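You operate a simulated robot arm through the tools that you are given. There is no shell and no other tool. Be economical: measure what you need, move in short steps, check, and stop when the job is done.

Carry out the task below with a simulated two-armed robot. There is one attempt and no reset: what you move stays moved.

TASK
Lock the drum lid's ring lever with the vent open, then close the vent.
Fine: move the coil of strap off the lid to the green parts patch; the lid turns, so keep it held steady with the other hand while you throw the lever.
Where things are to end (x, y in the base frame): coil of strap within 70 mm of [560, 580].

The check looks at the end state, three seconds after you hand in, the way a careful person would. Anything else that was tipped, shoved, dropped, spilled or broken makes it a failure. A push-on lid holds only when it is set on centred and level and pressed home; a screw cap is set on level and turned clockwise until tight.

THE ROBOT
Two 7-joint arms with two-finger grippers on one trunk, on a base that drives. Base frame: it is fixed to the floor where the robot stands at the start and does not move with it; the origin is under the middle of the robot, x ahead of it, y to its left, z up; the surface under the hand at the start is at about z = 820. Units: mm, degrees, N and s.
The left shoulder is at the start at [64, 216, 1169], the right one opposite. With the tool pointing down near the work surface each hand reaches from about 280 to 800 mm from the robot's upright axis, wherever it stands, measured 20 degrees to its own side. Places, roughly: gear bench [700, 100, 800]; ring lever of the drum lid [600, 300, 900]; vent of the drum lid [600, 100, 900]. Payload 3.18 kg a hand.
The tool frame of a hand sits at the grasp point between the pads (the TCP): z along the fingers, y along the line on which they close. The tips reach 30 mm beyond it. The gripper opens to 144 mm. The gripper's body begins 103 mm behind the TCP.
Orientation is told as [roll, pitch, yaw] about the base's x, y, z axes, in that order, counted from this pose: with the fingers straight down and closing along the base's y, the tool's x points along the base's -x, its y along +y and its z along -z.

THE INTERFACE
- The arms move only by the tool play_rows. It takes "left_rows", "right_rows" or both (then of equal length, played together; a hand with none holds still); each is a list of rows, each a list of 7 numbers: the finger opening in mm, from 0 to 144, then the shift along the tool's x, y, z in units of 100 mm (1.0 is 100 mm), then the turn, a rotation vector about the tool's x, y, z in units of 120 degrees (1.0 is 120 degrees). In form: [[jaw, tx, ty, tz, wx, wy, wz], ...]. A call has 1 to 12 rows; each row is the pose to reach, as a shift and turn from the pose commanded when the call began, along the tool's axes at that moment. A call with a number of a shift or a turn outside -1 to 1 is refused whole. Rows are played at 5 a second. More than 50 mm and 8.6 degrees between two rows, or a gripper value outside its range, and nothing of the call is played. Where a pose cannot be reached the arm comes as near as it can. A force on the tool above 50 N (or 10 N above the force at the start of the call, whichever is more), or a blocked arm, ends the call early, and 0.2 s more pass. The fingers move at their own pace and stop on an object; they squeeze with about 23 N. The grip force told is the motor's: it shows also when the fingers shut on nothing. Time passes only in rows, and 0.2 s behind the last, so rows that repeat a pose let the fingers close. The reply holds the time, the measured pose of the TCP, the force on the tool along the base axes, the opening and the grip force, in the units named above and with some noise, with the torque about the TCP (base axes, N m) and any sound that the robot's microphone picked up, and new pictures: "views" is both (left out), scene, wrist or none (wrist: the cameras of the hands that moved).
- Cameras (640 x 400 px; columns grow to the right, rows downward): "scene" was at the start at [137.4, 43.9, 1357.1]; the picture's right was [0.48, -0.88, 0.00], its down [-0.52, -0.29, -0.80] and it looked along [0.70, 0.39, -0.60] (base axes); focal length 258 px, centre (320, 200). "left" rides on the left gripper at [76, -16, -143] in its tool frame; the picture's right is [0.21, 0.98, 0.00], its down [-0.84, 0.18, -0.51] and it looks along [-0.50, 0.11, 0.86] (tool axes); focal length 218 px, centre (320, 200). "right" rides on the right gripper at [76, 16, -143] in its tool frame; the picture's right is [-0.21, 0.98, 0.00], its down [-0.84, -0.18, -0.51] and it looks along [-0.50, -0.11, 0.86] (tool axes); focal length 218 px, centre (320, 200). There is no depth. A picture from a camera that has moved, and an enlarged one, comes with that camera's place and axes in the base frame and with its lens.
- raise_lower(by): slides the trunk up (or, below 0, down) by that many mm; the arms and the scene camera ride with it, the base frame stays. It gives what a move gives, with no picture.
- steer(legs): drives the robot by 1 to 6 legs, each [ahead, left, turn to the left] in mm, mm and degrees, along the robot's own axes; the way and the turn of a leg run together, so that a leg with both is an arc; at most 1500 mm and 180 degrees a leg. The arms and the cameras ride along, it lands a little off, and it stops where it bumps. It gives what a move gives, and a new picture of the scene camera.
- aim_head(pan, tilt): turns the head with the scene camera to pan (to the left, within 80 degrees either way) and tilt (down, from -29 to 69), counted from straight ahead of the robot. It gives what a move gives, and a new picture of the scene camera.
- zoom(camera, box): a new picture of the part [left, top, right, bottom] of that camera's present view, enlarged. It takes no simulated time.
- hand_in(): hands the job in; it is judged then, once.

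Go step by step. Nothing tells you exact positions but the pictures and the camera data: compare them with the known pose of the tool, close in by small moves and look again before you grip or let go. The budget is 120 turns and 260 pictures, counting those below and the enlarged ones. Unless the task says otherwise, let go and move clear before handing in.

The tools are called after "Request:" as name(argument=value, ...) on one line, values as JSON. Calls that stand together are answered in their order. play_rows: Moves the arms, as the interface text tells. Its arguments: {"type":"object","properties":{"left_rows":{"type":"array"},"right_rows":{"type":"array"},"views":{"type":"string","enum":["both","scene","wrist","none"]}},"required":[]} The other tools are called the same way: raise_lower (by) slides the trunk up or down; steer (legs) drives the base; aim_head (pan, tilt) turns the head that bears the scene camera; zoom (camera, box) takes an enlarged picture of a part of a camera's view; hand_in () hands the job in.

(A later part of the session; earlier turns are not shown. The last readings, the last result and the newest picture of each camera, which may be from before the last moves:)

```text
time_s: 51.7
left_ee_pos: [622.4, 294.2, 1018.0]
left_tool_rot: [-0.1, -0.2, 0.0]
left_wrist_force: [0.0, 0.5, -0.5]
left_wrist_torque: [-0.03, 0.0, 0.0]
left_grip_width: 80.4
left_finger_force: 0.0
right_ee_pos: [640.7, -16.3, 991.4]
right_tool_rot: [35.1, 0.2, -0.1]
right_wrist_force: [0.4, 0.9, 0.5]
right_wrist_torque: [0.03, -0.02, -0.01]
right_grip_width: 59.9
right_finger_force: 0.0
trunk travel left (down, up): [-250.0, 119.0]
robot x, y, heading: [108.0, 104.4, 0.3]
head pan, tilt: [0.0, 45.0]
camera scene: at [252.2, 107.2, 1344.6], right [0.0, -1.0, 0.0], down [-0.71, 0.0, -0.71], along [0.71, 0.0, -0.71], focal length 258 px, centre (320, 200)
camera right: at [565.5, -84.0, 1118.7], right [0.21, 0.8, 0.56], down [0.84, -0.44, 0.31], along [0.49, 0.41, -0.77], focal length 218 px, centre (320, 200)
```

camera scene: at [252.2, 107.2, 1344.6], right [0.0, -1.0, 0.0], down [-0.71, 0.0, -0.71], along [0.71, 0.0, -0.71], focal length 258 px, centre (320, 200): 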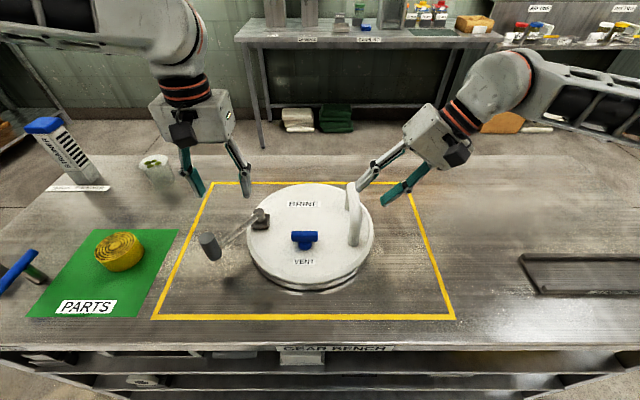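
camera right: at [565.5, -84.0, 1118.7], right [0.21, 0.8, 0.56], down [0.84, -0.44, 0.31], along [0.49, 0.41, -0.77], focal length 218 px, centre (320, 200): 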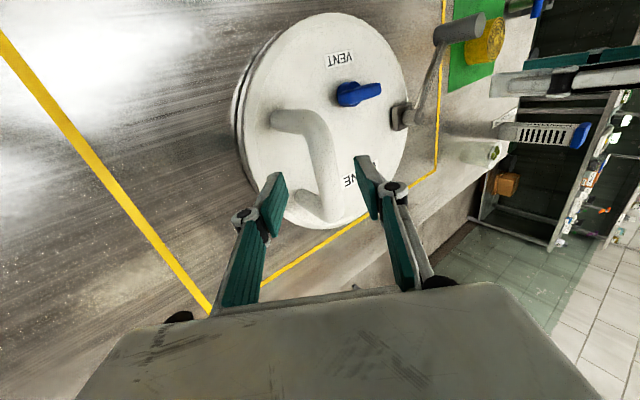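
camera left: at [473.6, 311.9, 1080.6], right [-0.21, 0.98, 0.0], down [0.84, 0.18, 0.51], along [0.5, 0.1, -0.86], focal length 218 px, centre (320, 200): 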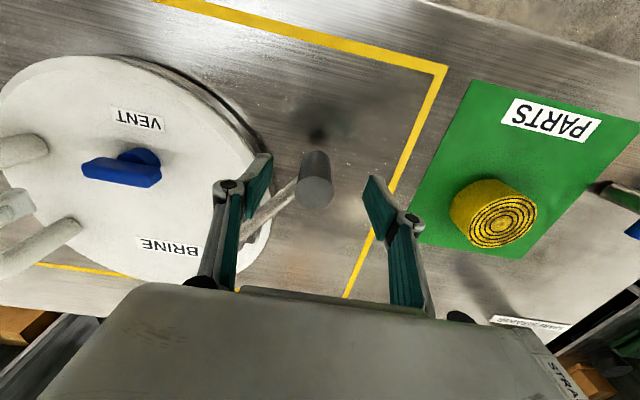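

Request:
play_rows(right_rows=[[60, 0, -0.01, 0.3, 0, 0, 0], [60, 0, -0.02, 0.5, 0, 0, 0], [60, 0, -0.02, 0.5, 0, 0, 0]], views="both")

Request:
zoom(camera="scene", box=[310, 130, 450, 260])

```text
time_s: 52.5
left_ee_pos: [620.9, 293.4, 1019.0]
left_tool_rot: [-0.1, 0.0, -0.1]
left_wrist_force: [-0.3, 0.5, -0.4]
left_wrist_torque: [0.01, 0.02, -0.01]
left_grip_width: 80.0
left_finger_force: 0.1
right_ee_pos: [638.8, 8.5, 951.0]
right_tool_rot: [35.1, 0.2, -0.2]
right_wrist_force: [0.1, 0.2, -0.7]
right_wrist_torque: [-0.03, -0.01, 0.01]
right_grip_width: 60.1
right_finger_force: 0.1
trunk travel left (down, up): [-250.0, 119.0]
robot x, y, heading: [108.8, 103.9, 0.3]
head pan, tilt: [0.0, 45.0]
camera scene: at [252.0, 106.6, 1344.6], right [0.0, -1.0, 0.0], down [-0.71, 0.0, -0.71], along [0.71, 0.0, -0.71], focal length 258 px, centre (320, 200)
camera right: at [564.5, -59.9, 1077.3], right [0.21, 0.8, 0.56], down [0.84, -0.44, 0.31], along [0.5, 0.41, -0.77], focal length 218 px, centre (320, 200)
```

scene: 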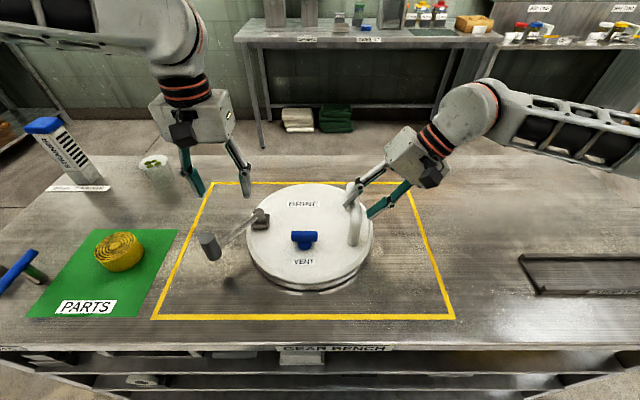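
right: 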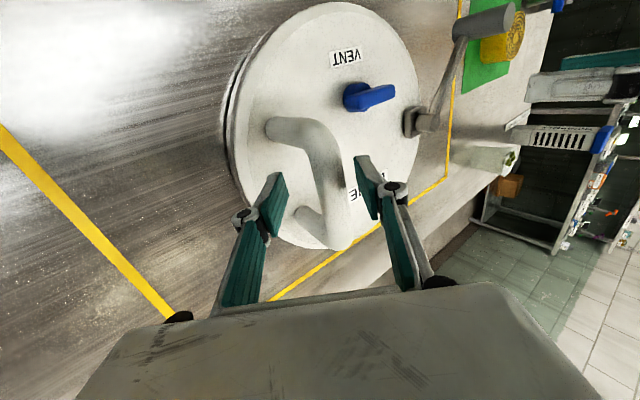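

```text
3.08 times, centred on (380, 195) of scene
camera zoom: at [252.0, 106.6, 1344.6], right [0.0, -1.0, 0.0], down [-0.71, 0.0, -0.71], along [0.71, 0.0, -0.71], focal length 793 px, centre (135, 215)
```

zoom: 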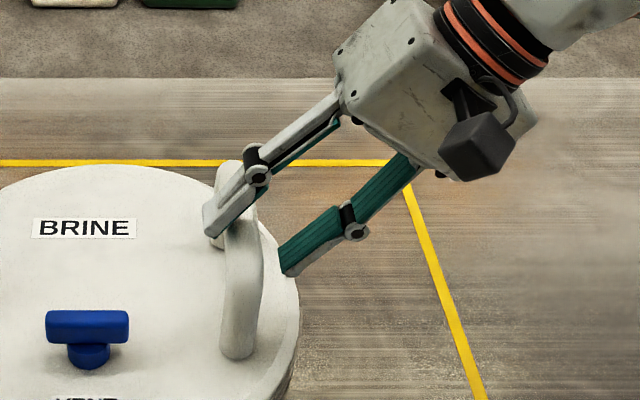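

The fingers straddle the bar. Advancing 28 mm and closing.

Request:
play_rows(right_rows=[[60, 0, -0.01, 0.15, 0, 0, 0], [60, 0, -0.01, 0.28, 0, 0, 0], [20, 0, -0.01, 0.28, 0, 0, 0], [10, 0, -0.01, 0.28, 0, 0, 0], [10, 0, -0.01, 0.28, 0, 0, 0]], views="both")

```text
time_s: 53.7
left_ee_pos: [620.5, 292.9, 1018.3]
left_tool_rot: [-0.1, -0.2, 0.0]
left_wrist_force: [-0.2, 0.1, -0.2]
left_wrist_torque: [-0.01, 0.0, -0.01]
left_grip_width: 79.8
left_finger_force: 0.0
right_ee_pos: [639.9, 25.1, 929.1]
right_tool_rot: [35.2, 0.1, -0.1]
right_wrist_force: [-1.7, 6.2, 16.7]
right_wrist_torque: [-0.06, -0.57, -0.14]
right_grip_width: 24.1
right_finger_force: 22.6
trunk travel left (down, up): [-250.0, 119.0]
robot x, y, heading: [108.8, 104.6, 0.0]
head pan, tilt: [0.0, 45.0]
camera scene: at [250.9, 107.6, 1344.9], right [0.0, -1.0, 0.0], down [-0.71, 0.0, -0.71], along [0.71, 0.0, -0.71], focal length 258 px, centre (320, 200)
camera right: at [565.5, -43.4, 1055.1], right [0.21, 0.8, 0.56], down [0.84, -0.44, 0.31], along [0.5, 0.41, -0.77], focal length 218 px, centre (320, 200)
```

scene: 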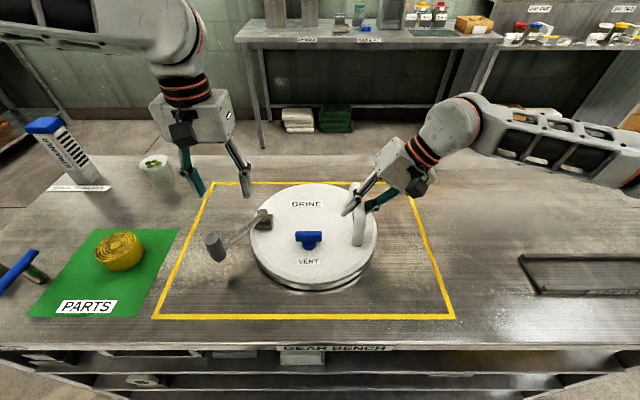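
right: 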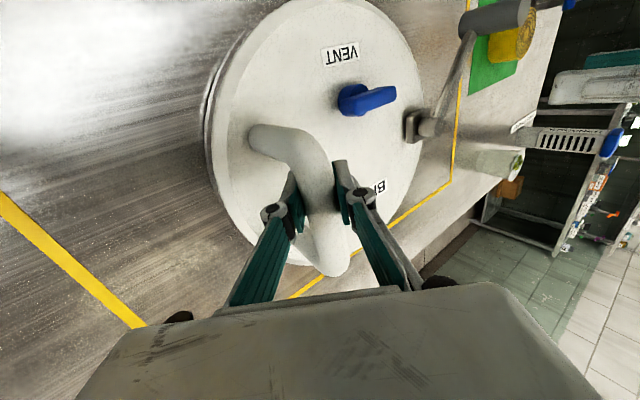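

Held. I'll relax a little side load and bring the left hand back over the knob at about (553,323).

Request:
play_rows(left_rows=[[80, 0.3, 0.15, 0, 0, 0, 0], [80, 0.5, 0.25, 0.0, 0, 0, 0], [80, 0.68, 0.31, 0.2, 0, 0, 0], [80, 0.68, 0.31, 0.4, 0, 0, 0], [80, 0.68, 0.31, 0.4, 0, 0, 0]], right_rows=[[10, 0, 0.015, 0, 0, 0, 0], [10, 0, 0.015, 0, 0, 0, 0], [10, 0, 0.015, 0, 0, 0, 0], [10, 0, 0.015, 0, 0, 0, 0], [10, 0, 0.015, 0, 0, 0, 0]], views="both")

```text
time_s: 54.9
left_ee_pos: [552.7, 323.2, 978.9]
left_tool_rot: [-0.2, 0.0, -0.1]
left_wrist_force: [-0.5, -0.7, -0.1]
left_wrist_torque: [0.04, 0.02, -0.01]
left_grip_width: 80.0
left_finger_force: 0.1
right_ee_pos: [640.6, 23.5, 928.6]
right_tool_rot: [35.1, 0.1, -0.2]
right_wrist_force: [4.5, 1.0, 19.8]
right_wrist_torque: [-0.09, 0.23, 0.24]
right_grip_width: 23.6
right_finger_force: 23.0
trunk travel left (down, up): [-250.0, 119.0]
robot x, y, heading: [107.3, 103.1, 0.0]
head pan, tilt: [0.0, 45.0]
camera scene: at [251.2, 107.0, 1344.7], right [0.0, -1.0, 0.0], down [-0.71, 0.0, -0.71], along [0.71, 0.0, -0.71], focal length 258 px, centre (320, 200)
camera right: at [565.2, -43.2, 1054.6], right [0.21, 0.8, 0.56], down [0.84, -0.44, 0.31], along [0.5, 0.41, -0.77], focal length 218 px, centre (320, 200)
camera left: at [475.2, 307.0, 1120.7], right [-0.21, 0.98, 0.0], down [0.84, 0.18, 0.51], along [0.5, 0.1, -0.86], focal length 218 px, centre (320, 200)
```

scene: 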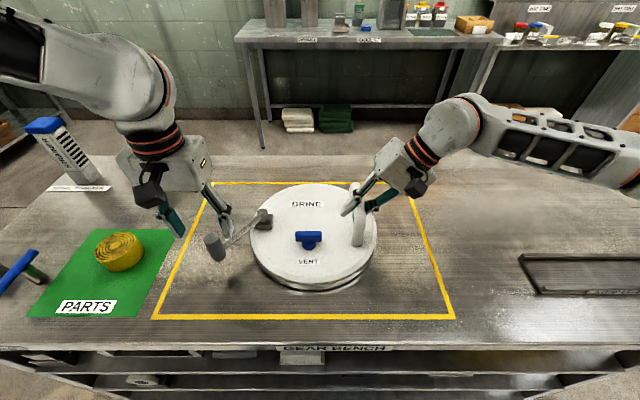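
right: 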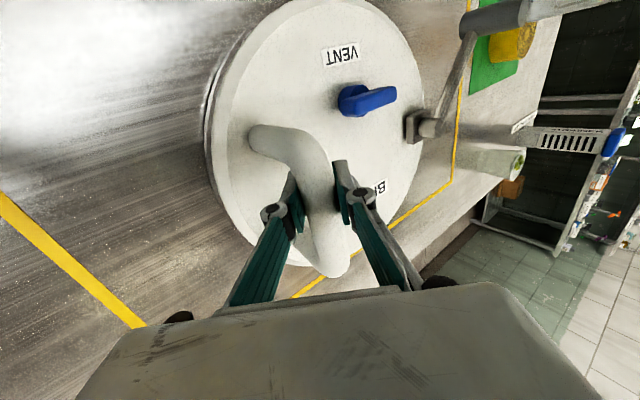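
left: 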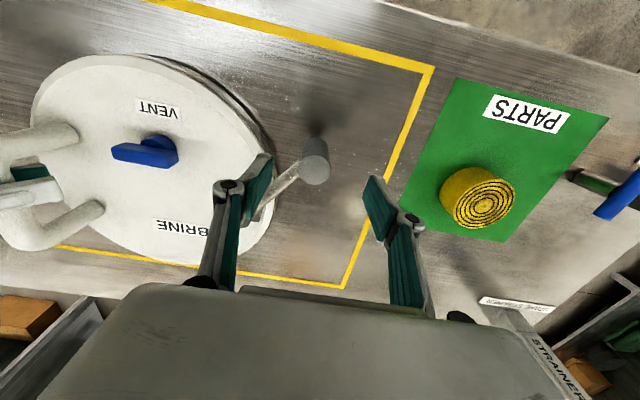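

Request:
play_rows(left_rows=[[80, -0.01, -0.04, 0.2, 0, 0, 0], [80, -0.01, -0.04, 0.41, 0, 0, 0], [20, -0.01, -0.04, 0.41, 0, 0, 0], [10, -0.01, -0.04, 0.41, 0, 0, 0], [10, -0.01, -0.04, 0.41, 0, 0, 0]], views="wrist")

```text
time_s: 56.1
left_ee_pos: [553.1, 318.7, 937.2]
left_tool_rot: [-0.2, -0.1, 0.0]
left_wrist_force: [1.6, -1.4, 0.0]
left_wrist_torque: [-0.1, 0.0, -0.08]
left_grip_width: 29.5
left_finger_force: 23.5
right_ee_pos: [639.4, 26.3, 927.6]
right_tool_rot: [35.2, 0.1, -0.2]
right_wrist_force: [4.3, 2.4, 18.1]
right_wrist_torque: [-0.1, 0.01, 0.11]
right_grip_width: 24.0
right_finger_force: 23.3
trunk travel left (down, up): [-250.0, 119.0]
robot x, y, heading: [109.6, 107.1, -0.2]
head pan, tilt: [0.0, 45.0]
camera left: at [475.4, 302.2, 1078.6], right [-0.21, 0.98, 0.0], down [0.84, 0.18, 0.51], along [0.5, 0.1, -0.86], focal length 218 px, centre (320, 200)
```

left: 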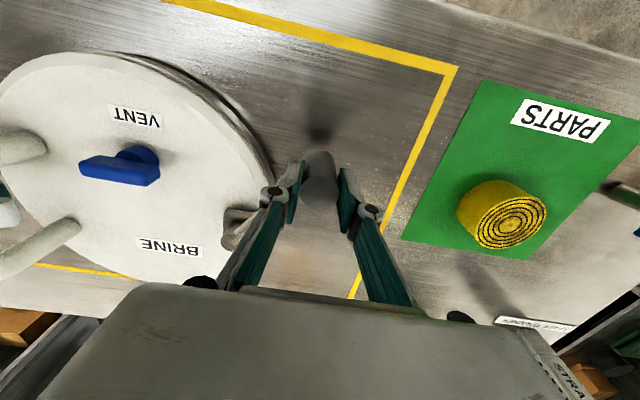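

Good grip at about 50°. Continuing the arc to about 71°.

Request:
play_rows(left_rows=[[10, 0.05, -0.06, 0, 0, 0, 0], [10, 0.095, -0.125, 0, 0, 0, 0], [10, 0.135, -0.19, 0, 0, 0, 0], [10, 0.17, -0.26, 0, 0, 0, 0], [10, 0.2, -0.33, 0, 0, 0, 0], [10, 0.23, -0.4, 0, 0, 0, 0]], views="scene")

```text
time_s: 57.5
left_ee_pos: [532.3, 279.7, 937.4]
left_tool_rot: [-0.1, -0.1, 0.1]
left_wrist_force: [-3.9, 3.3, 4.0]
left_wrist_torque: [0.06, 0.22, 0.3]
left_grip_width: 29.4
left_finger_force: 23.3
right_ee_pos: [639.0, 24.7, 928.9]
right_tool_rot: [35.0, 0.1, -0.1]
right_wrist_force: [3.8, -0.9, 11.7]
right_wrist_torque: [-0.06, -0.18, 0.03]
right_grip_width: 24.2
right_finger_force: 22.7
trunk travel left (down, up): [-250.0, 119.0]
robot x, y, heading: [110.0, 104.1, -0.1]
head pan, tilt: [0.0, 45.0]
camera scene: at [251.0, 107.0, 1344.8], right [0.0, -1.0, 0.0], down [-0.71, 0.0, -0.71], along [0.71, 0.0, -0.71], focal length 258 px, centre (320, 200)
```

scene: 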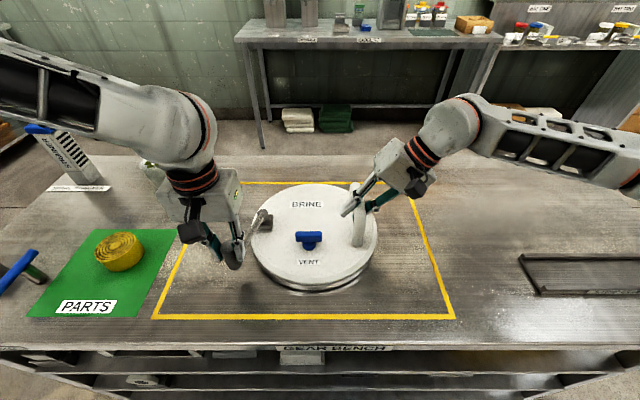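

Smooth. Continuing to about 90°.

Request:
play_rows(left_rows=[[10, 0.025, -0.07, 0, 0, 0, 0], [10, 0.045, -0.15, 0, 0, 0, 0], [10, 0.055, -0.225, 0, 0, 0, 0], [10, 0.062, -0.3, 0, 0, 0, 0], [10, 0.064, -0.38, 0, 0, 0, 0]], views="scene")

```text
time_s: 58.7
left_ee_pos: [525.3, 243.8, 935.0]
left_tool_rot: [-0.3, 0.0, 0.1]
left_wrist_force: [-1.3, 3.5, -0.7]
left_wrist_torque: [0.12, 0.37, 0.22]
left_grip_width: 29.6
left_finger_force: 22.5
right_ee_pos: [640.4, 25.1, 926.8]
right_tool_rot: [35.1, 0.2, -0.1]
right_wrist_force: [-1.3, -0.5, 11.0]
right_wrist_torque: [0.02, -0.29, -0.14]
right_grip_width: 23.8
right_finger_force: 23.2
trunk travel left (down, up): [-250.0, 119.0]
robot x, y, heading: [111.5, 104.7, 0.3]
head pan, tilt: [0.0, 45.0]
camera scene: at [251.5, 106.8, 1344.5], right [0.0, -1.0, 0.0], down [-0.71, 0.0, -0.71], along [0.71, 0.0, -0.71], focal length 258 px, centre (320, 200)
```

scene: 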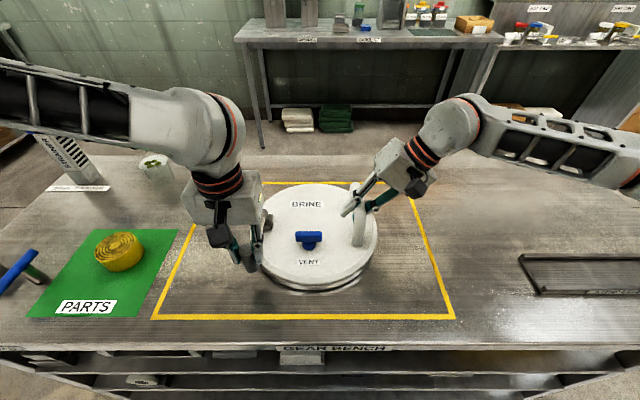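

No stop yet at about 87°. A little further, watching reach.

Request:
play_rows(left_rows=[[10, 0.02, -0.05, 0.0, 0, 0, 0], [10, 0.02, -0.1, 0.0, 0, 0, 0], [10, 0.015, -0.16, 0.0, 0, 0, 0]], views="scene")

Request:
zoom(camera="scene", box=[200, 160, 400, 300])

```text
time_s: 59.5
left_ee_pos: [521.9, 241.9, 937.6]
left_tool_rot: [-0.2, -0.1, 0.0]
left_wrist_force: [3.7, -0.6, -1.5]
left_wrist_torque: [0.0, 0.15, -0.02]
left_grip_width: 29.7
left_finger_force: 22.5
left hand out of reach, approached as far as the arm can: row 1, 2, 3
right_ee_pos: [638.7, 25.2, 927.4]
right_tool_rot: [35.0, 0.2, -0.1]
right_wrist_force: [-4.3, -3.9, 14.7]
right_wrist_torque: [-0.03, 0.08, 0.55]
right_grip_width: 23.9
right_finger_force: 23.2
trunk travel left (down, up): [-250.0, 119.0]
robot x, y, heading: [112.5, 105.5, -0.1]
head pan, tilt: [0.0, 45.0]
camera scene: at [251.4, 106.4, 1344.7], right [0.0, -1.0, 0.0], down [-0.71, 0.0, -0.71], along [0.71, 0.0, -0.71], focal length 258 px, centre (320, 200)
```

scene: 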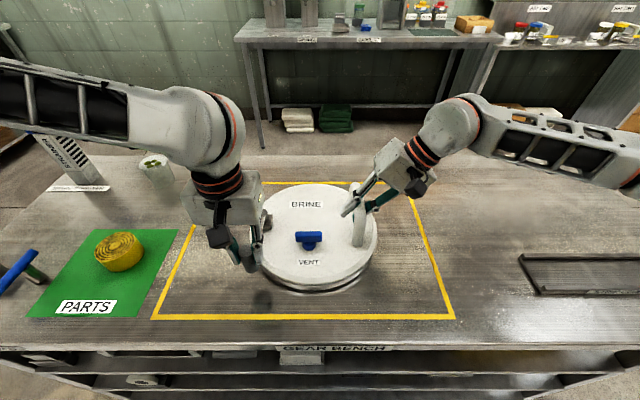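

```text
2.86 times, centred on (300, 230) of scene
camera zoom: at [251.4, 106.4, 1344.7], right [0.0, -1.0, 0.0], down [-0.71, 0.0, -0.71], along [0.71, 0.0, -0.71], focal length 736 px, centre (377, 114)
```

zoom: 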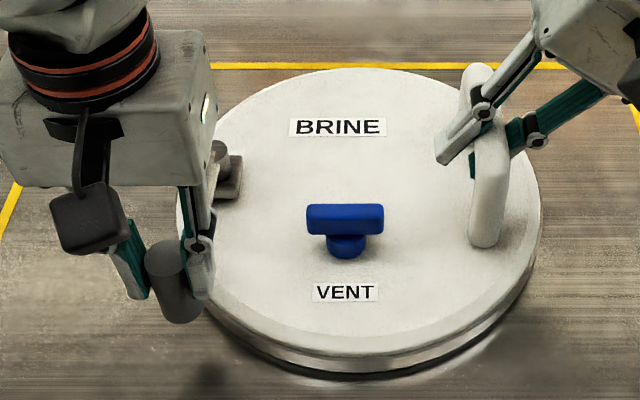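

The lever is at about 90°, tangential to the lid, but I felt no stop. I'll release it, roll the left hand so its wrist stays outboard, and push the knob from the outside to find the end of travel.

Request:
play_rows(left_rows=[[70, 0, 0, 0, 0, 0, 0], [70, 0, 0, -0.02, 0, 0, 0], [70, 0, 0, -0.4, 0, 0, 0], [70, 0, 0.2, -0.8, 0, 0, 0]], views="none")

Request:
play_rows(left_rows=[[40, 0, 0.1, 0, 0.06, 0, 0], [10, 0, 0.2, 0, 0.12, 0, 0], [0, 0, 0.3, 0, 0.18, 0, 0], [0, 0, 0.4, 0, 0.25, 0, 0], [0, 0, 0.4, 0, 0.25, 0, 0]], views="both")

```text
time_s: 60.5
left_ee_pos: [523.3, 261.6, 1016.7]
left_tool_rot: [0.0, -0.2, 0.2]
left_wrist_force: [0.2, -0.5, -0.1]
left_wrist_torque: [-0.01, 0.01, 0.01]
left_grip_width: 69.9
left_finger_force: 0.0
right_ee_pos: [639.5, 24.6, 926.7]
right_tool_rot: [35.0, 0.2, -0.3]
right_wrist_force: [-0.1, 0.8, -0.4]
right_wrist_torque: [-0.4, -0.08, 0.14]
right_grip_width: 23.8
right_finger_force: 22.5
trunk travel left (down, up): [-250.0, 119.0]
robot x, y, heading: [112.5, 101.3, -0.0]
head pan, tilt: [0.0, 45.0]
```

```text
time_s: 61.7
left_ee_pos: [524.9, 301.9, 1017.8]
left_tool_rot: [-30.3, -0.1, 0.0]
left_wrist_force: [0.4, -0.5, 0.0]
left_wrist_torque: [0.01, 0.01, 0.03]
left_grip_width: 0.1
left_finger_force: 22.7
right_ee_pos: [639.6, 25.2, 927.1]
right_tool_rot: [35.1, 0.2, -0.1]
right_wrist_force: [-1.3, -0.8, -0.2]
right_wrist_torque: [0.23, -0.23, 0.23]
right_grip_width: 23.7
right_finger_force: 22.4
trunk travel left (down, up): [-250.0, 119.0]
robot x, y, heading: [110.9, 108.2, -0.0]
head pan, tilt: [0.0, 45.0]
camera scene: at [252.1, 106.3, 1344.5], right [0.0, -1.0, 0.0], down [-0.71, 0.0, -0.71], along [0.71, 0.0, -0.71], focal length 258 px, centre (320, 200)
camera left: at [446.1, 359.4, 1148.6], right [-0.21, 0.85, -0.49], down [0.84, 0.41, 0.35], along [0.5, -0.34, -0.8], focal length 218 px, centre (320, 200)
```

scene: 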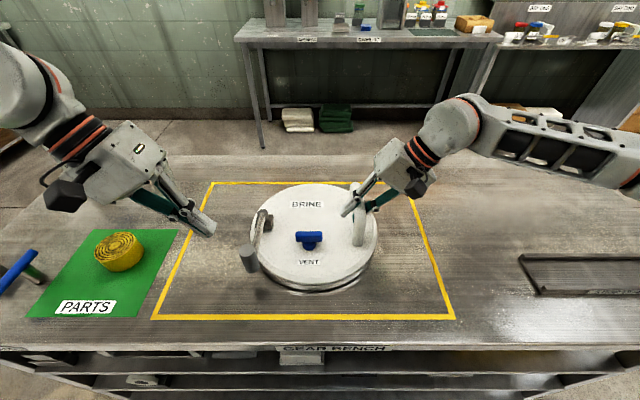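
left: 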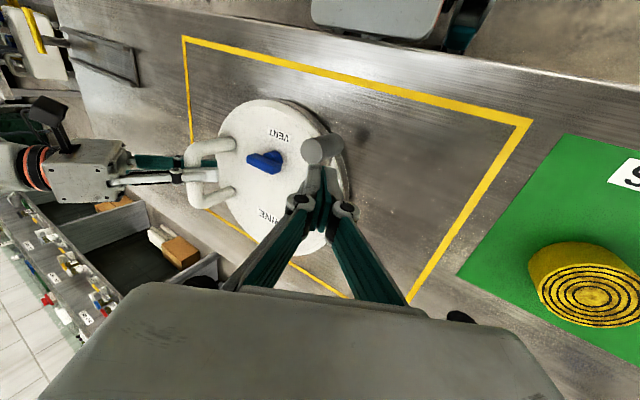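

Descending beside the knob (its +y side).

Request:
play_rows(left_rows=[[0, 0.01, 0.2, 0.34, 0, 0, 0], [0, 0.03, 0.4, 0.69, 0, 0, 0], [0, 0.03, 0.4, 0.69, 0, 0, 0]], views="both")

```text
time_s: 62.5
left_ee_pos: [517.7, 298.6, 941.1]
left_tool_rot: [-30.1, 0.0, 0.2]
left_wrist_force: [0.1, -0.6, -0.5]
left_wrist_torque: [0.03, -0.02, -0.02]
left_grip_width: 0.0
left_finger_force: 23.3
right_ee_pos: [637.7, 25.3, 926.6]
right_tool_rot: [34.9, 0.2, -0.1]
right_wrist_force: [-1.2, -0.6, -0.8]
right_wrist_torque: [0.02, -0.06, 0.21]
right_grip_width: 23.7
right_finger_force: 22.8
trunk travel left (down, up): [-250.0, 119.0]
robot x, y, heading: [110.3, 104.4, -0.0]
head pan, tilt: [0.0, 45.0]
camera scene: at [252.0, 106.6, 1344.6], right [0.0, -1.0, 0.0], down [-0.71, 0.0, -0.71], along [0.71, 0.0, -0.71], focal length 258 px, centre (320, 200)
camera left: at [439.6, 356.3, 1071.7], right [-0.21, 0.85, -0.49], down [0.84, 0.41, 0.35], along [0.5, -0.34, -0.8], focal length 218 px, centre (320, 200)
```

scene: 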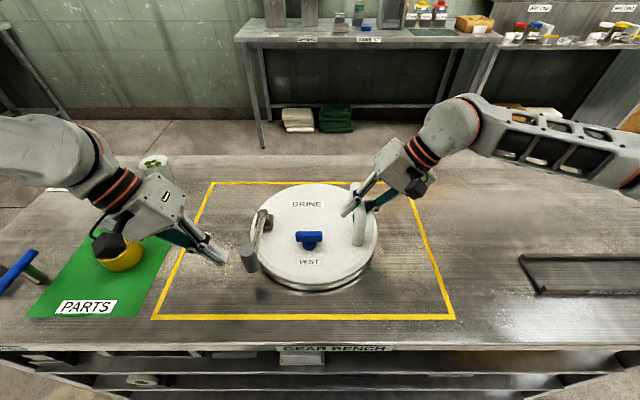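
left: 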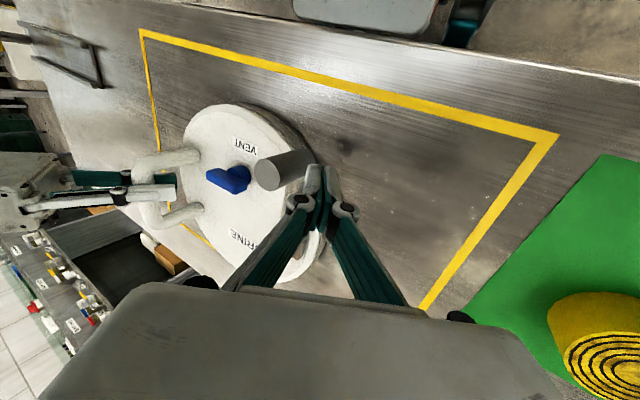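

Pushing in -y in steps.

Request:
play_rows(left_rows=[[0, -0.02, -0.1, 0.058, 0, 0, 0], [0, -0.03, -0.2, 0.115, 0, 0, 0], [0, -0.04, -0.28, 0.16, 0, 0, 0], [0, -0.04, -0.36, 0.208, 0, 0, 0]], views="scene")

```text
time_s: 63.5
left_ee_pos: [522.0, 258.4, 937.5]
left_tool_rot: [-29.8, 0.3, -0.1]
left_wrist_force: [-12.8, 26.4, 2.8]
left_wrist_torque: [0.44, 0.22, -0.17]
left_grip_width: 0.1
left_finger_force: 23.3
right_ee_pos: [640.9, 22.5, 926.9]
right_tool_rot: [35.0, 0.1, -0.3]
right_wrist_force: [10.1, -29.4, 2.0]
right_wrist_torque: [0.05, -0.85, 0.25]
right_grip_width: 25.8
right_finger_force: 11.4
trunk travel left (down, up): [-250.0, 119.0]
robot x, y, heading: [111.2, 106.5, 0.2]
head pan, tilt: [0.0, 45.0]
camera scene: at [252.2, 106.2, 1344.4], right [0.0, -1.0, 0.0], down [-0.71, 0.0, -0.71], along [0.71, 0.0, -0.71], focal length 258 px, centre (320, 200)
```

scene: 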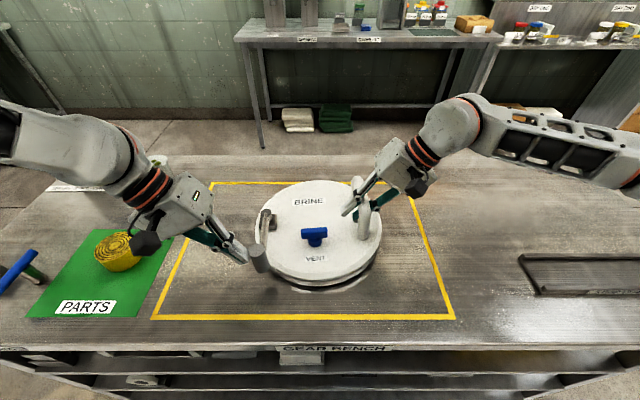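

About 26 N of resistance now, so the lever has likely met its stop. Checking the lever-to-lid geometry.

Request:
zoom(camera="scene", box=[200, 160, 400, 300])

```text
2.86 times, centred on (300, 230) of scene
camera zoom: at [252.2, 106.2, 1344.4], right [0.0, -1.0, 0.0], down [-0.71, 0.0, -0.71], along [0.71, 0.0, -0.71], focal length 736 px, centre (377, 114)
```

zoom: 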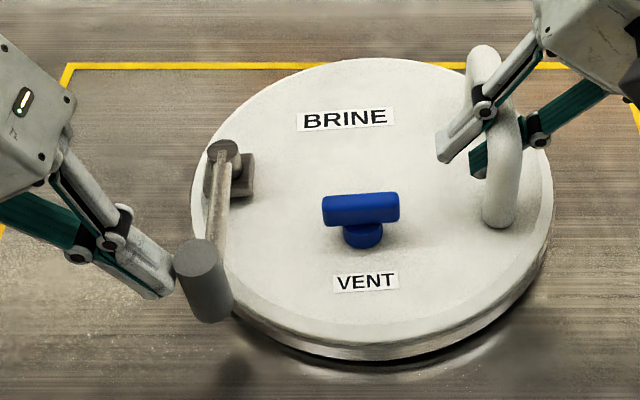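

The lid itself gave way slightly (turned about 5° and moved) as the right grip yielded. I'm backing the left hand off to see the lid's resting state.

Request:
play_rows(left_rows=[[0, 0, 0.15, -0.085, 0, 0, 0], [0, 0, 0.3, -0.17, 0, 0, 0], [0, 0, 0.3, -0.17, 0, 0, 0]], views="scene")

Request:
zoom(camera="scene", box=[200, 160, 400, 300])

```text
time_s: 64.3
left_ee_pos: [523.2, 293.1, 938.1]
left_tool_rot: [-30.1, -0.1, 0.0]
left_wrist_force: [0.7, 0.2, -0.2]
left_wrist_torque: [-0.01, 0.01, 0.01]
left_grip_width: 0.1
left_finger_force: 22.8
right_ee_pos: [639.1, 25.4, 927.3]
right_tool_rot: [35.1, 0.3, -0.2]
right_wrist_force: [-0.5, -0.6, -4.7]
right_wrist_torque: [0.0, 0.03, 0.19]
right_grip_width: 28.3
right_finger_force: 23.4
trunk travel left (down, up): [-250.0, 119.0]
robot x, y, heading: [111.5, 101.4, 0.2]
head pan, tilt: [0.0, 45.0]
camera scene: at [252.4, 106.4, 1344.5], right [0.0, -1.0, 0.0], down [-0.71, 0.0, -0.71], along [0.71, 0.0, -0.71], focal length 258 px, centre (320, 200)
```

scene: 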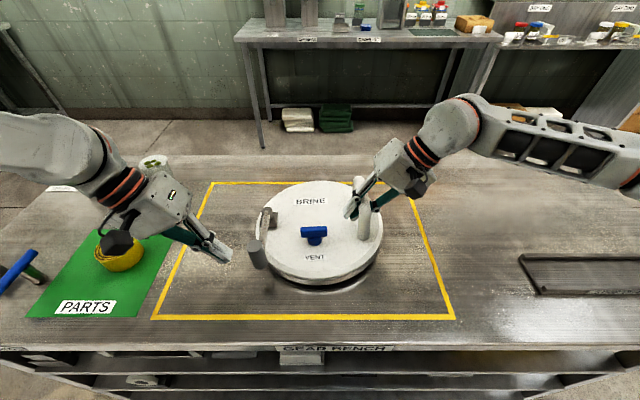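

```text
2.86 times, centred on (300, 230) of scene
camera zoom: at [252.4, 106.4, 1344.5], right [0.0, -1.0, 0.0], down [-0.71, 0.0, -0.71], along [0.71, 0.0, -0.71], focal length 736 px, centre (377, 114)
```

zoom: 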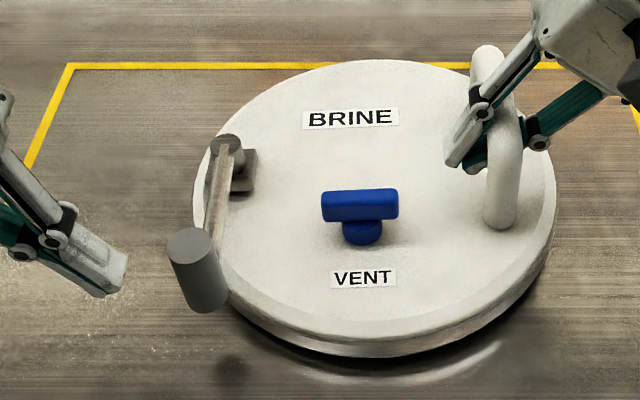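

The lid looks slightly shifted. Looking at it from the wrist cameras.

Request:
zoom(camera="left", box=[130, 60, 400, 260])

Request:
zoom(camera="right", box=[180, 0, 560, 280])

```text
2.00 times, centred on (265, 160) of left
camera zoom: at [445.6, 350.9, 1069.2], right [-0.21, 0.85, -0.49], down [0.84, 0.41, 0.35], along [0.5, -0.34, -0.8], focal length 436 px, centre (430, 280)
```

zoom: 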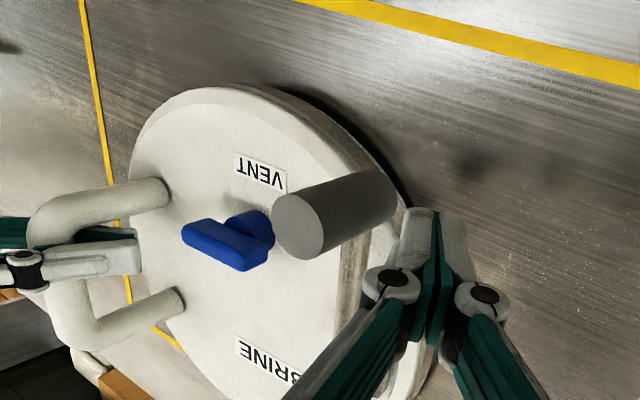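

```text
1.43 times, centred on (370, 140) of right
camera zoom: at [565.3, -43.3, 1053.4], right [0.21, 0.8, 0.56], down [0.84, -0.44, 0.31], along [0.49, 0.41, -0.77], focal length 312 px, centre (249, 286)
```

zoom: 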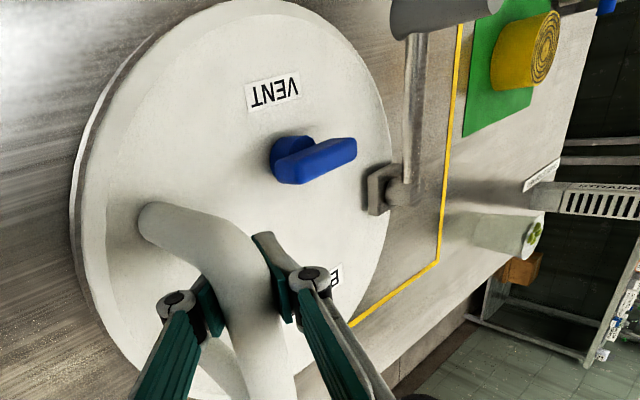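

I'll open the right gripper gently and see how the lid settles.

Request:
play_rows(right_rows=[[36, 0, 0, 0, 0, 0, 0], [60, 0, 0, 0, 0, 0, 0], [60, 0, 0, 0, 0, 0, 0]], views="scene")

Request:
zoom(camera="scene", box=[200, 160, 400, 300])

```text
time_s: 65.1
left_ee_pos: [524.7, 292.4, 937.9]
left_tool_rot: [-30.2, -0.1, 0.0]
left_wrist_force: [0.2, 0.5, -0.1]
left_wrist_torque: [0.01, -0.01, -0.01]
left_grip_width: 0.1
left_finger_force: 22.5
right_ee_pos: [639.9, 24.8, 927.5]
right_tool_rot: [35.2, 0.2, -0.1]
right_wrist_force: [0.2, -0.2, -0.3]
right_wrist_torque: [0.01, 0.02, 0.01]
right_grip_width: 60.0
right_finger_force: 0.1
trunk travel left (down, up): [-250.0, 119.0]
robot x, y, heading: [107.2, 104.1, 0.0]
head pan, tilt: [0.0, 45.0]
camera scene: at [252.0, 106.6, 1344.6], right [0.0, -1.0, 0.0], down [-0.71, 0.0, -0.71], along [0.71, 0.0, -0.71], focal length 258 px, centre (320, 200)
```

scene: 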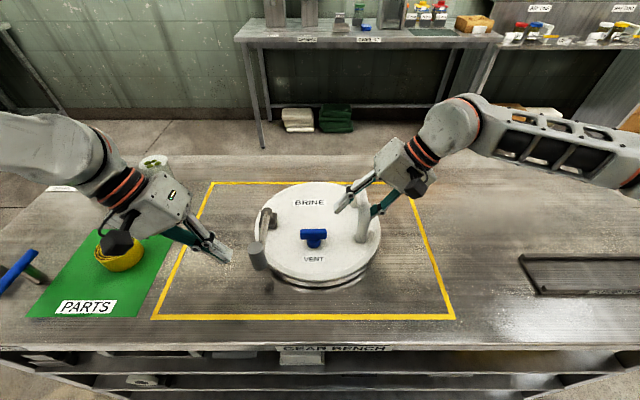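

```text
2.86 times, centred on (300, 230) of scene
camera zoom: at [252.0, 106.6, 1344.6], right [0.0, -1.0, 0.0], down [-0.71, 0.0, -0.71], along [0.71, 0.0, -0.71], focal length 736 px, centre (377, 114)
```

zoom: 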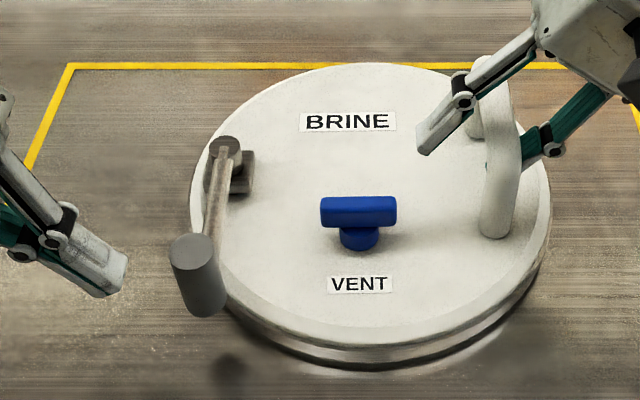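

The lid settled flat, though it slid about 10 mm. The lever is at roughly 87° relative to the lid. To check firmly for the stop I need real support, so I'll brace the right fist against the outer side of the handle's near post (605,10) while pushing the knob. First I'll back the right hand out.

Request:
play_rows(right_rows=[[60, 0, 0, -0.4, 0, 0, 0], [60, 0, 0, -0.8, 0, 0, 0], [0, 0.18, -0.17, -0.9, 0, 0, 0], [0, 0.37, -0.34, -1.0, 0, 0, 0], [0, 0.37, -0.55, -0.7, 0, 0, 0], [0, 0.37, -0.71, -0.47, 0, 0, 0], [0, 0.37, -0.71, -0.47, 0, 0, 0]], views="both")

```text
time_s: 66.7
left_ee_pos: [523.3, 293.3, 938.5]
left_tool_rot: [-30.1, -0.1, 0.0]
left_wrist_force: [0.0, -0.3, -0.4]
left_wrist_torque: [0.02, 0.02, 0.0]
left_grip_width: 0.1
left_finger_force: 23.3
right_ee_pos: [602.2, -58.8, 922.2]
right_tool_rot: [35.0, 0.2, -0.1]
right_wrist_force: [0.0, -0.2, 0.0]
right_wrist_torque: [0.03, -0.03, 0.01]
right_grip_width: 0.0
right_finger_force: 23.1
trunk travel left (down, up): [-250.0, 119.0]
robot x, y, heading: [108.4, 103.5, 0.2]
head pan, tilt: [0.0, 45.0]
camera scene: at [252.1, 106.8, 1344.6], right [0.0, -1.0, 0.0], down [-0.71, 0.0, -0.71], along [0.71, 0.0, -0.71], focal length 258 px, centre (320, 200)
camera right: at [527.4, -127.5, 1049.3], right [0.21, 0.8, 0.56], down [0.84, -0.44, 0.31], along [0.49, 0.41, -0.77], focal length 218 px, centre (320, 200)
```

scene: 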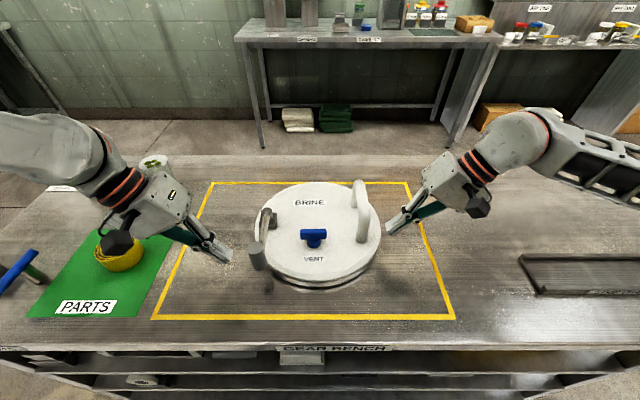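
right: 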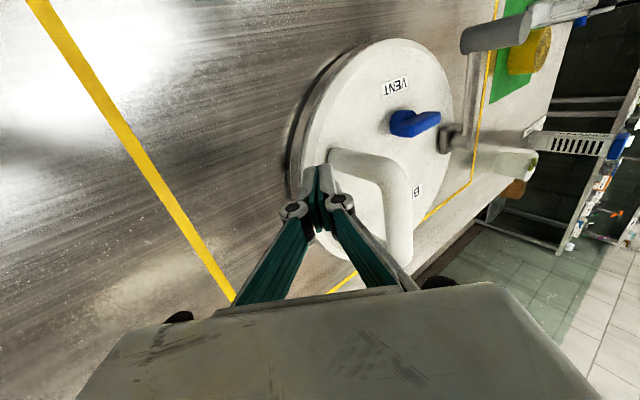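

Advancing the right fist in +y to the post; pushing a bit further also restores the lid toward its original place.

Request:
play_rows(right_rows=[[0, 0, 0.13, 0.09, 0, 0, 0], [0, 0, 0.26, 0.18, 0, 0, 0], [0, 0, 0.33, 0.23, 0, 0, 0], [0, 0, 0.37, 0.26, 0, 0, 0]], views="scene")

Request:
zoom(camera="scene", box=[200, 160, 400, 300])

```text
time_s: 67.7
left_ee_pos: [522.9, 293.9, 938.1]
left_tool_rot: [-30.1, 0.0, 0.0]
left_wrist_force: [0.5, -0.1, 0.4]
left_wrist_torque: [0.03, -0.05, -0.01]
left_grip_width: 0.0
left_finger_force: 22.8
right_ee_pos: [603.5, -14.7, 922.6]
right_tool_rot: [35.1, 0.2, -0.2]
right_wrist_force: [0.0, -1.2, 0.0]
right_wrist_torque: [0.0, -0.03, -0.03]
right_grip_width: 0.0
right_finger_force: 23.3
trunk travel left (down, up): [-250.0, 119.0]
robot x, y, heading: [108.0, 106.4, 0.0]
head pan, tilt: [0.0, 45.0]
camera scene: at [252.0, 106.6, 1344.6], right [0.0, -1.0, 0.0], down [-0.71, 0.0, -0.71], along [0.71, 0.0, -0.71], focal length 258 px, centre (320, 200)
```

scene: 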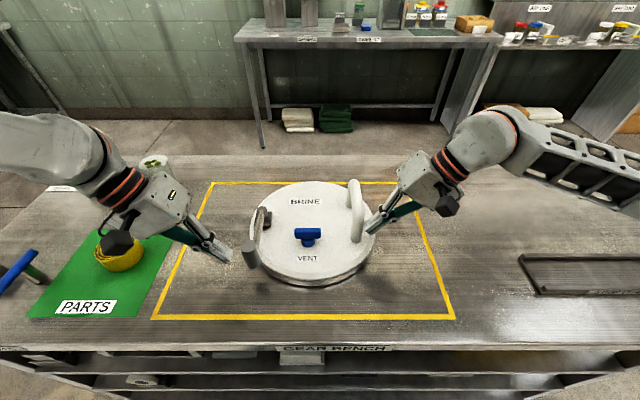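

```text
2.86 times, centred on (300, 230) of scene
camera zoom: at [252.0, 106.6, 1344.6], right [0.0, -1.0, 0.0], down [-0.71, 0.0, -0.71], along [0.71, 0.0, -0.71], focal length 736 px, centre (377, 114)
```

zoom: 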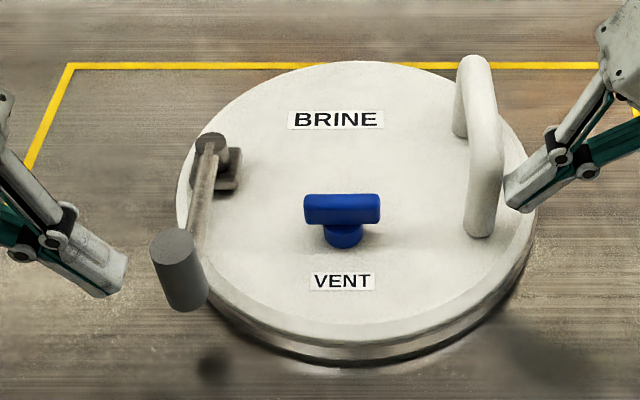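

The lid is restored and the right fist is braced. I'll align the left fist with the knob (x≈538) and push again in small steps.

Request:
play_rows(left_rows=[[0, -0.14, 0, 0, 0, 0, 0], [0, -0.14, -0.09, 0.05, 0, 0, 0], [0, -0.14, -0.14, 0.08, 0, 0, 0], [0, -0.14, -0.18, 0.104, 0, 0, 0]], views="none")

```text
time_s: 68.7
left_ee_pos: [536.4, 272.2, 936.8]
left_tool_rot: [-29.9, -0.1, -0.2]
left_wrist_force: [-6.1, 18.6, 4.3]
left_wrist_torque: [0.17, 0.09, -0.15]
left_grip_width: 0.1
left_finger_force: 23.5
right_ee_pos: [606.1, -15.9, 923.1]
right_tool_rot: [34.9, 0.1, -0.4]
right_wrist_force: [4.7, -17.7, 1.7]
right_wrist_torque: [-0.23, -0.05, -0.34]
right_grip_width: 0.0
right_finger_force: 22.4
trunk travel left (down, up): [-250.0, 119.0]
robot x, y, heading: [108.6, 104.9, -0.2]
head pan, tilt: [0.0, 45.0]
```

Request:
play_rows(left_rows=[[0, 0, -0.03, 0.017, 0, 0, 0], [0, 0, -0.06, 0.034, 0, 0, 0], [0, 0, -0.09, 0.05, 0, 0, 0]], views="scene")

Request:
zoom(camera="scene", box=[200, 160, 400, 300])

```text
time_s: 69.3
left_ee_pos: [537.1, 269.0, 934.9]
left_tool_rot: [-29.6, 0.1, -0.1]
left_wrist_force: [-2.7, 10.7, 4.9]
left_wrist_torque: [0.1, 0.04, -0.08]
left_grip_width: 0.3
left_finger_force: 22.8
right_ee_pos: [608.1, -19.2, 923.7]
right_tool_rot: [34.8, -0.1, -0.9]
right_wrist_force: [2.4, -10.8, 4.2]
right_wrist_torque: [-0.05, -0.1, -0.17]
right_grip_width: 0.2
right_finger_force: 22.9
trunk travel left (down, up): [-250.0, 119.0]
robot x, y, heading: [110.1, 102.7, 0.0]
head pan, tilt: [0.0, 45.0]
stopped in row 3 (left hand): the force on the tool passed its limit at 54 N (the readings are from after the stop); the commanded pose is now the measured one
camera scene: at [251.5, 106.7, 1344.6], right [0.0, -1.0, 0.0], down [-0.71, 0.0, -0.71], along [0.71, 0.0, -0.71], focal length 258 px, centre (320, 200)
```

scene: 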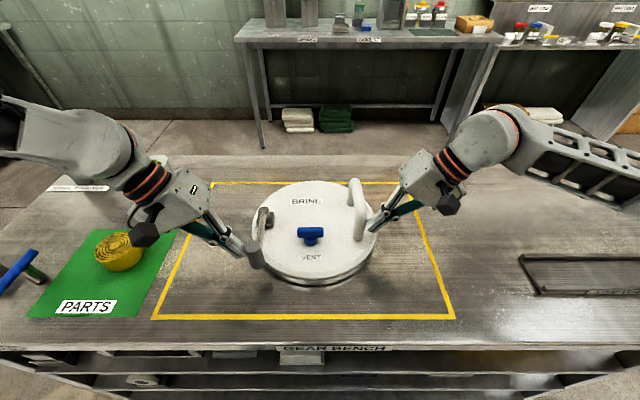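

```text
2.86 times, centred on (300, 230) of scene
camera zoom: at [251.5, 106.7, 1344.6], right [0.0, -1.0, 0.0], down [-0.71, 0.0, -0.71], along [0.71, 0.0, -0.71], focal length 736 px, centre (377, 114)
```

zoom: 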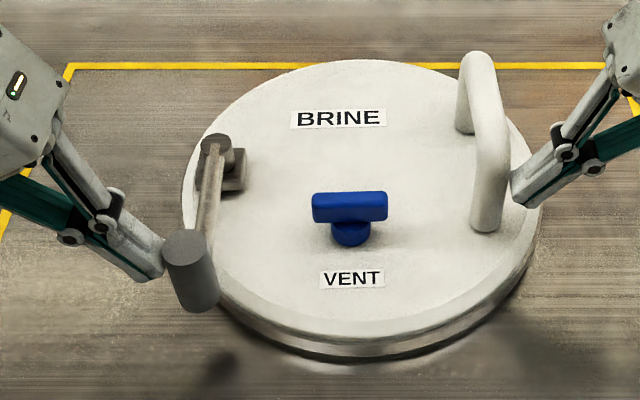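

At 54 N the lever did not move relative to the lid, so this is a hard stop: the lever is fully thrown. Now both hands back off, unroll, and the base moves right for the vent.

Request:
play_rows(left_rows=[[0, 0, 0.15, -0.1, 0, 0, 0], [0, 0, 0.1, -0.4, 0, 0, 0], [0, 0, -0.05, -0.7, 0, 0, 0], [0, 0, -0.19, -0.93, 0, 0, 0]], right_rows=[[0, 0, -0.15, -0.12, 0, 0, 0], [0, 0, -0.02, -0.4, 0, 0, 0], [0, 0, 0.12, -0.65, 0, 0, 0], [0, 0, 0.27, -0.91, 0, 0, 0]], views="none")

Request:
play_rows(left_rows=[[0, 0, 0, 0, -0.06, 0, 0], [20, 0, 0, 0, -0.12, 0, 0], [60, 0, 0, 0, -0.18, 0, 0], [60, 0, 0, 0, -0.25, 0, 0], [60, 0, 0, 0, -0.25, 0, 0]], right_rows=[[0, 0, 0, 0, 0.058, 0, 0], [0, 0, 0, 0, 0.117, 0, 0], [0, 0, 0, 0, 0.175, 0, 0], [0, 0, 0, 0, 0.233, 0, 0], [0, 0, 0, 0, 0.292, 0, 0]], views="none")

Request:
steer(legs=[[0, -145, 0]])

```text
time_s: 70.3
left_ee_pos: [535.4, 298.7, 1025.3]
left_tool_rot: [-29.7, 0.0, -0.2]
left_wrist_force: [0.1, -0.1, -0.5]
left_wrist_torque: [0.02, -0.01, 0.0]
left_grip_width: 0.0
left_finger_force: 23.3
right_ee_pos: [607.9, -46.8, 1014.3]
right_tool_rot: [34.8, 0.0, -0.7]
right_wrist_force: [0.5, -0.1, 0.0]
right_wrist_torque: [-0.01, 0.0, 0.0]
right_grip_width: 0.0
right_finger_force: 22.8
trunk travel left (down, up): [-250.0, 119.0]
robot x, y, heading: [109.9, 105.5, -0.0]
head pan, tilt: [0.0, 45.0]
```

```text
time_s: 71.5
left_ee_pos: [536.2, 298.0, 1025.5]
left_tool_rot: [0.3, 0.0, -0.1]
left_wrist_force: [-0.8, 0.4, 0.6]
left_wrist_torque: [-0.02, 0.01, 0.01]
left_grip_width: 59.9
left_finger_force: 0.1
right_ee_pos: [606.3, -44.8, 1013.7]
right_tool_rot: [-0.5, -0.2, -0.8]
right_wrist_force: [0.3, 0.7, 0.7]
right_wrist_torque: [0.0, -0.04, 0.02]
right_grip_width: 0.2
right_finger_force: 23.0
trunk travel left (down, up): [-250.0, 119.0]
robot x, y, heading: [110.6, 104.2, -0.1]
head pan, tilt: [0.0, 45.0]
```

```text
time_s: 73.5
left_ee_pos: [537.5, 149.0, 1025.6]
left_tool_rot: [0.3, -0.1, -0.3]
left_wrist_force: [0.6, -0.7, -0.6]
left_wrist_torque: [0.05, -0.02, -0.01]
left_grip_width: 60.2
left_finger_force: 0.0
right_ee_pos: [606.0, -195.5, 1013.2]
right_tool_rot: [-0.2, -0.1, -0.9]
right_wrist_force: [-0.4, -0.3, -0.6]
right_wrist_torque: [0.01, 0.02, 0.02]
right_grip_width: 0.1
right_finger_force: 23.4
trunk travel left (down, up): [-250.0, 119.0]
robot x, y, heading: [106.3, -43.3, -0.2]
head pan, tilt: [0.0, 45.0]
camera scene: at [251.8, -40.5, 1344.6], right [0.0, -1.0, 0.0], down [-0.71, 0.0, -0.71], along [0.71, 0.0, -0.71], focal length 258 px, centre (320, 200)
```

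scene: 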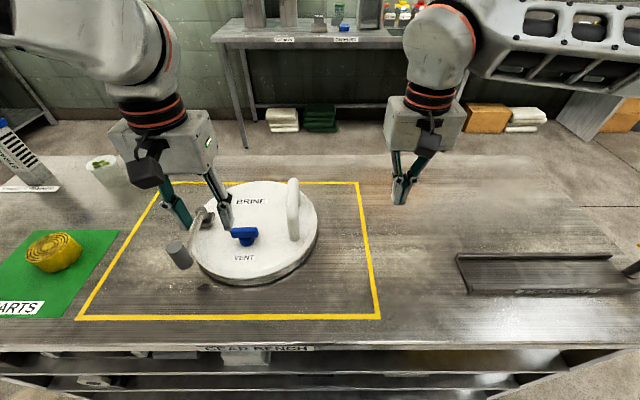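

Now yaw the left hand +90° so it can grip the T-bar (which lies along y) from its x sides, leaving room to turn clockwise.

Request:
play_rows(left_rows=[[60, -0.03, 0, 0, 0, 0, -0.068], [60, -0.06, 0, 0, 0, 0, -0.136], [60, -0.1, 0, 0, 0, 0, -0.204], [60, -0.14, 0, 0, 0, 0, -0.272], [60, -0.18, 0, 0, 0, 0, -0.34], [60, -0.22, 0, 0, 0, 0, -0.408], [60, -0.26, 0, 0, 0, 0, -0.476], [60, -0.3, 0, 0, 0, 0, -0.544], [60, -0.35, 0, 0, 0, 0, -0.612], [60, -0.4, 0, 0, 0, 0, -0.68], [60, -0.45, 0, 0, 0, 0, -0.748], [60, -0.45, 0, 0, 0, 0, -0.748]], views="both")

```text
time_s: 76.0
left_ee_pos: [582.7, 162.4, 1023.9]
left_tool_rot: [0.1, 0.1, 89.3]
left_wrist_force: [-0.2, -0.7, 0.2]
left_wrist_torque: [-0.02, 0.01, 0.0]
left_grip_width: 60.2
left_finger_force: 0.0
left hand out of reach, approached as far as the arm can: row 11, 12
right_ee_pos: [607.4, -195.9, 1013.7]
right_tool_rot: [-0.3, 0.0, -1.0]
right_wrist_force: [-0.3, 0.8, 0.9]
right_wrist_torque: [0.01, 0.02, -0.02]
right_grip_width: 0.2
right_finger_force: 22.8
trunk travel left (down, up): [-250.0, 119.0]
robot x, y, heading: [112.7, -40.4, -0.2]
head pan, tilt: [0.0, 45.0]
camera scene: at [252.3, -40.4, 1344.5], right [0.0, -1.0, 0.0], down [-0.71, 0.0, -0.71], along [0.71, 0.0, -0.71], focal length 258 px, centre (320, 200)
camera left: at [596.6, 86.8, 1167.6], right [-0.98, -0.2, 0.0], down [-0.17, 0.84, 0.51], along [-0.1, 0.5, -0.86], focal length 218 px, centre (320, 200)
```

scene: 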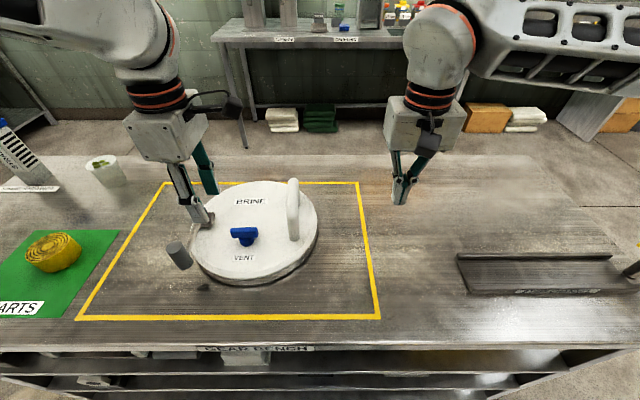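
left: 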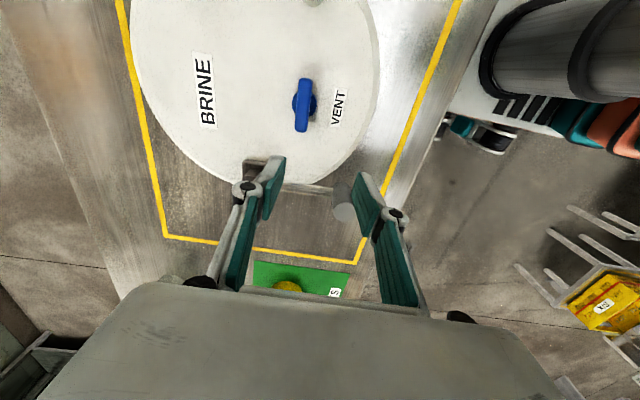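

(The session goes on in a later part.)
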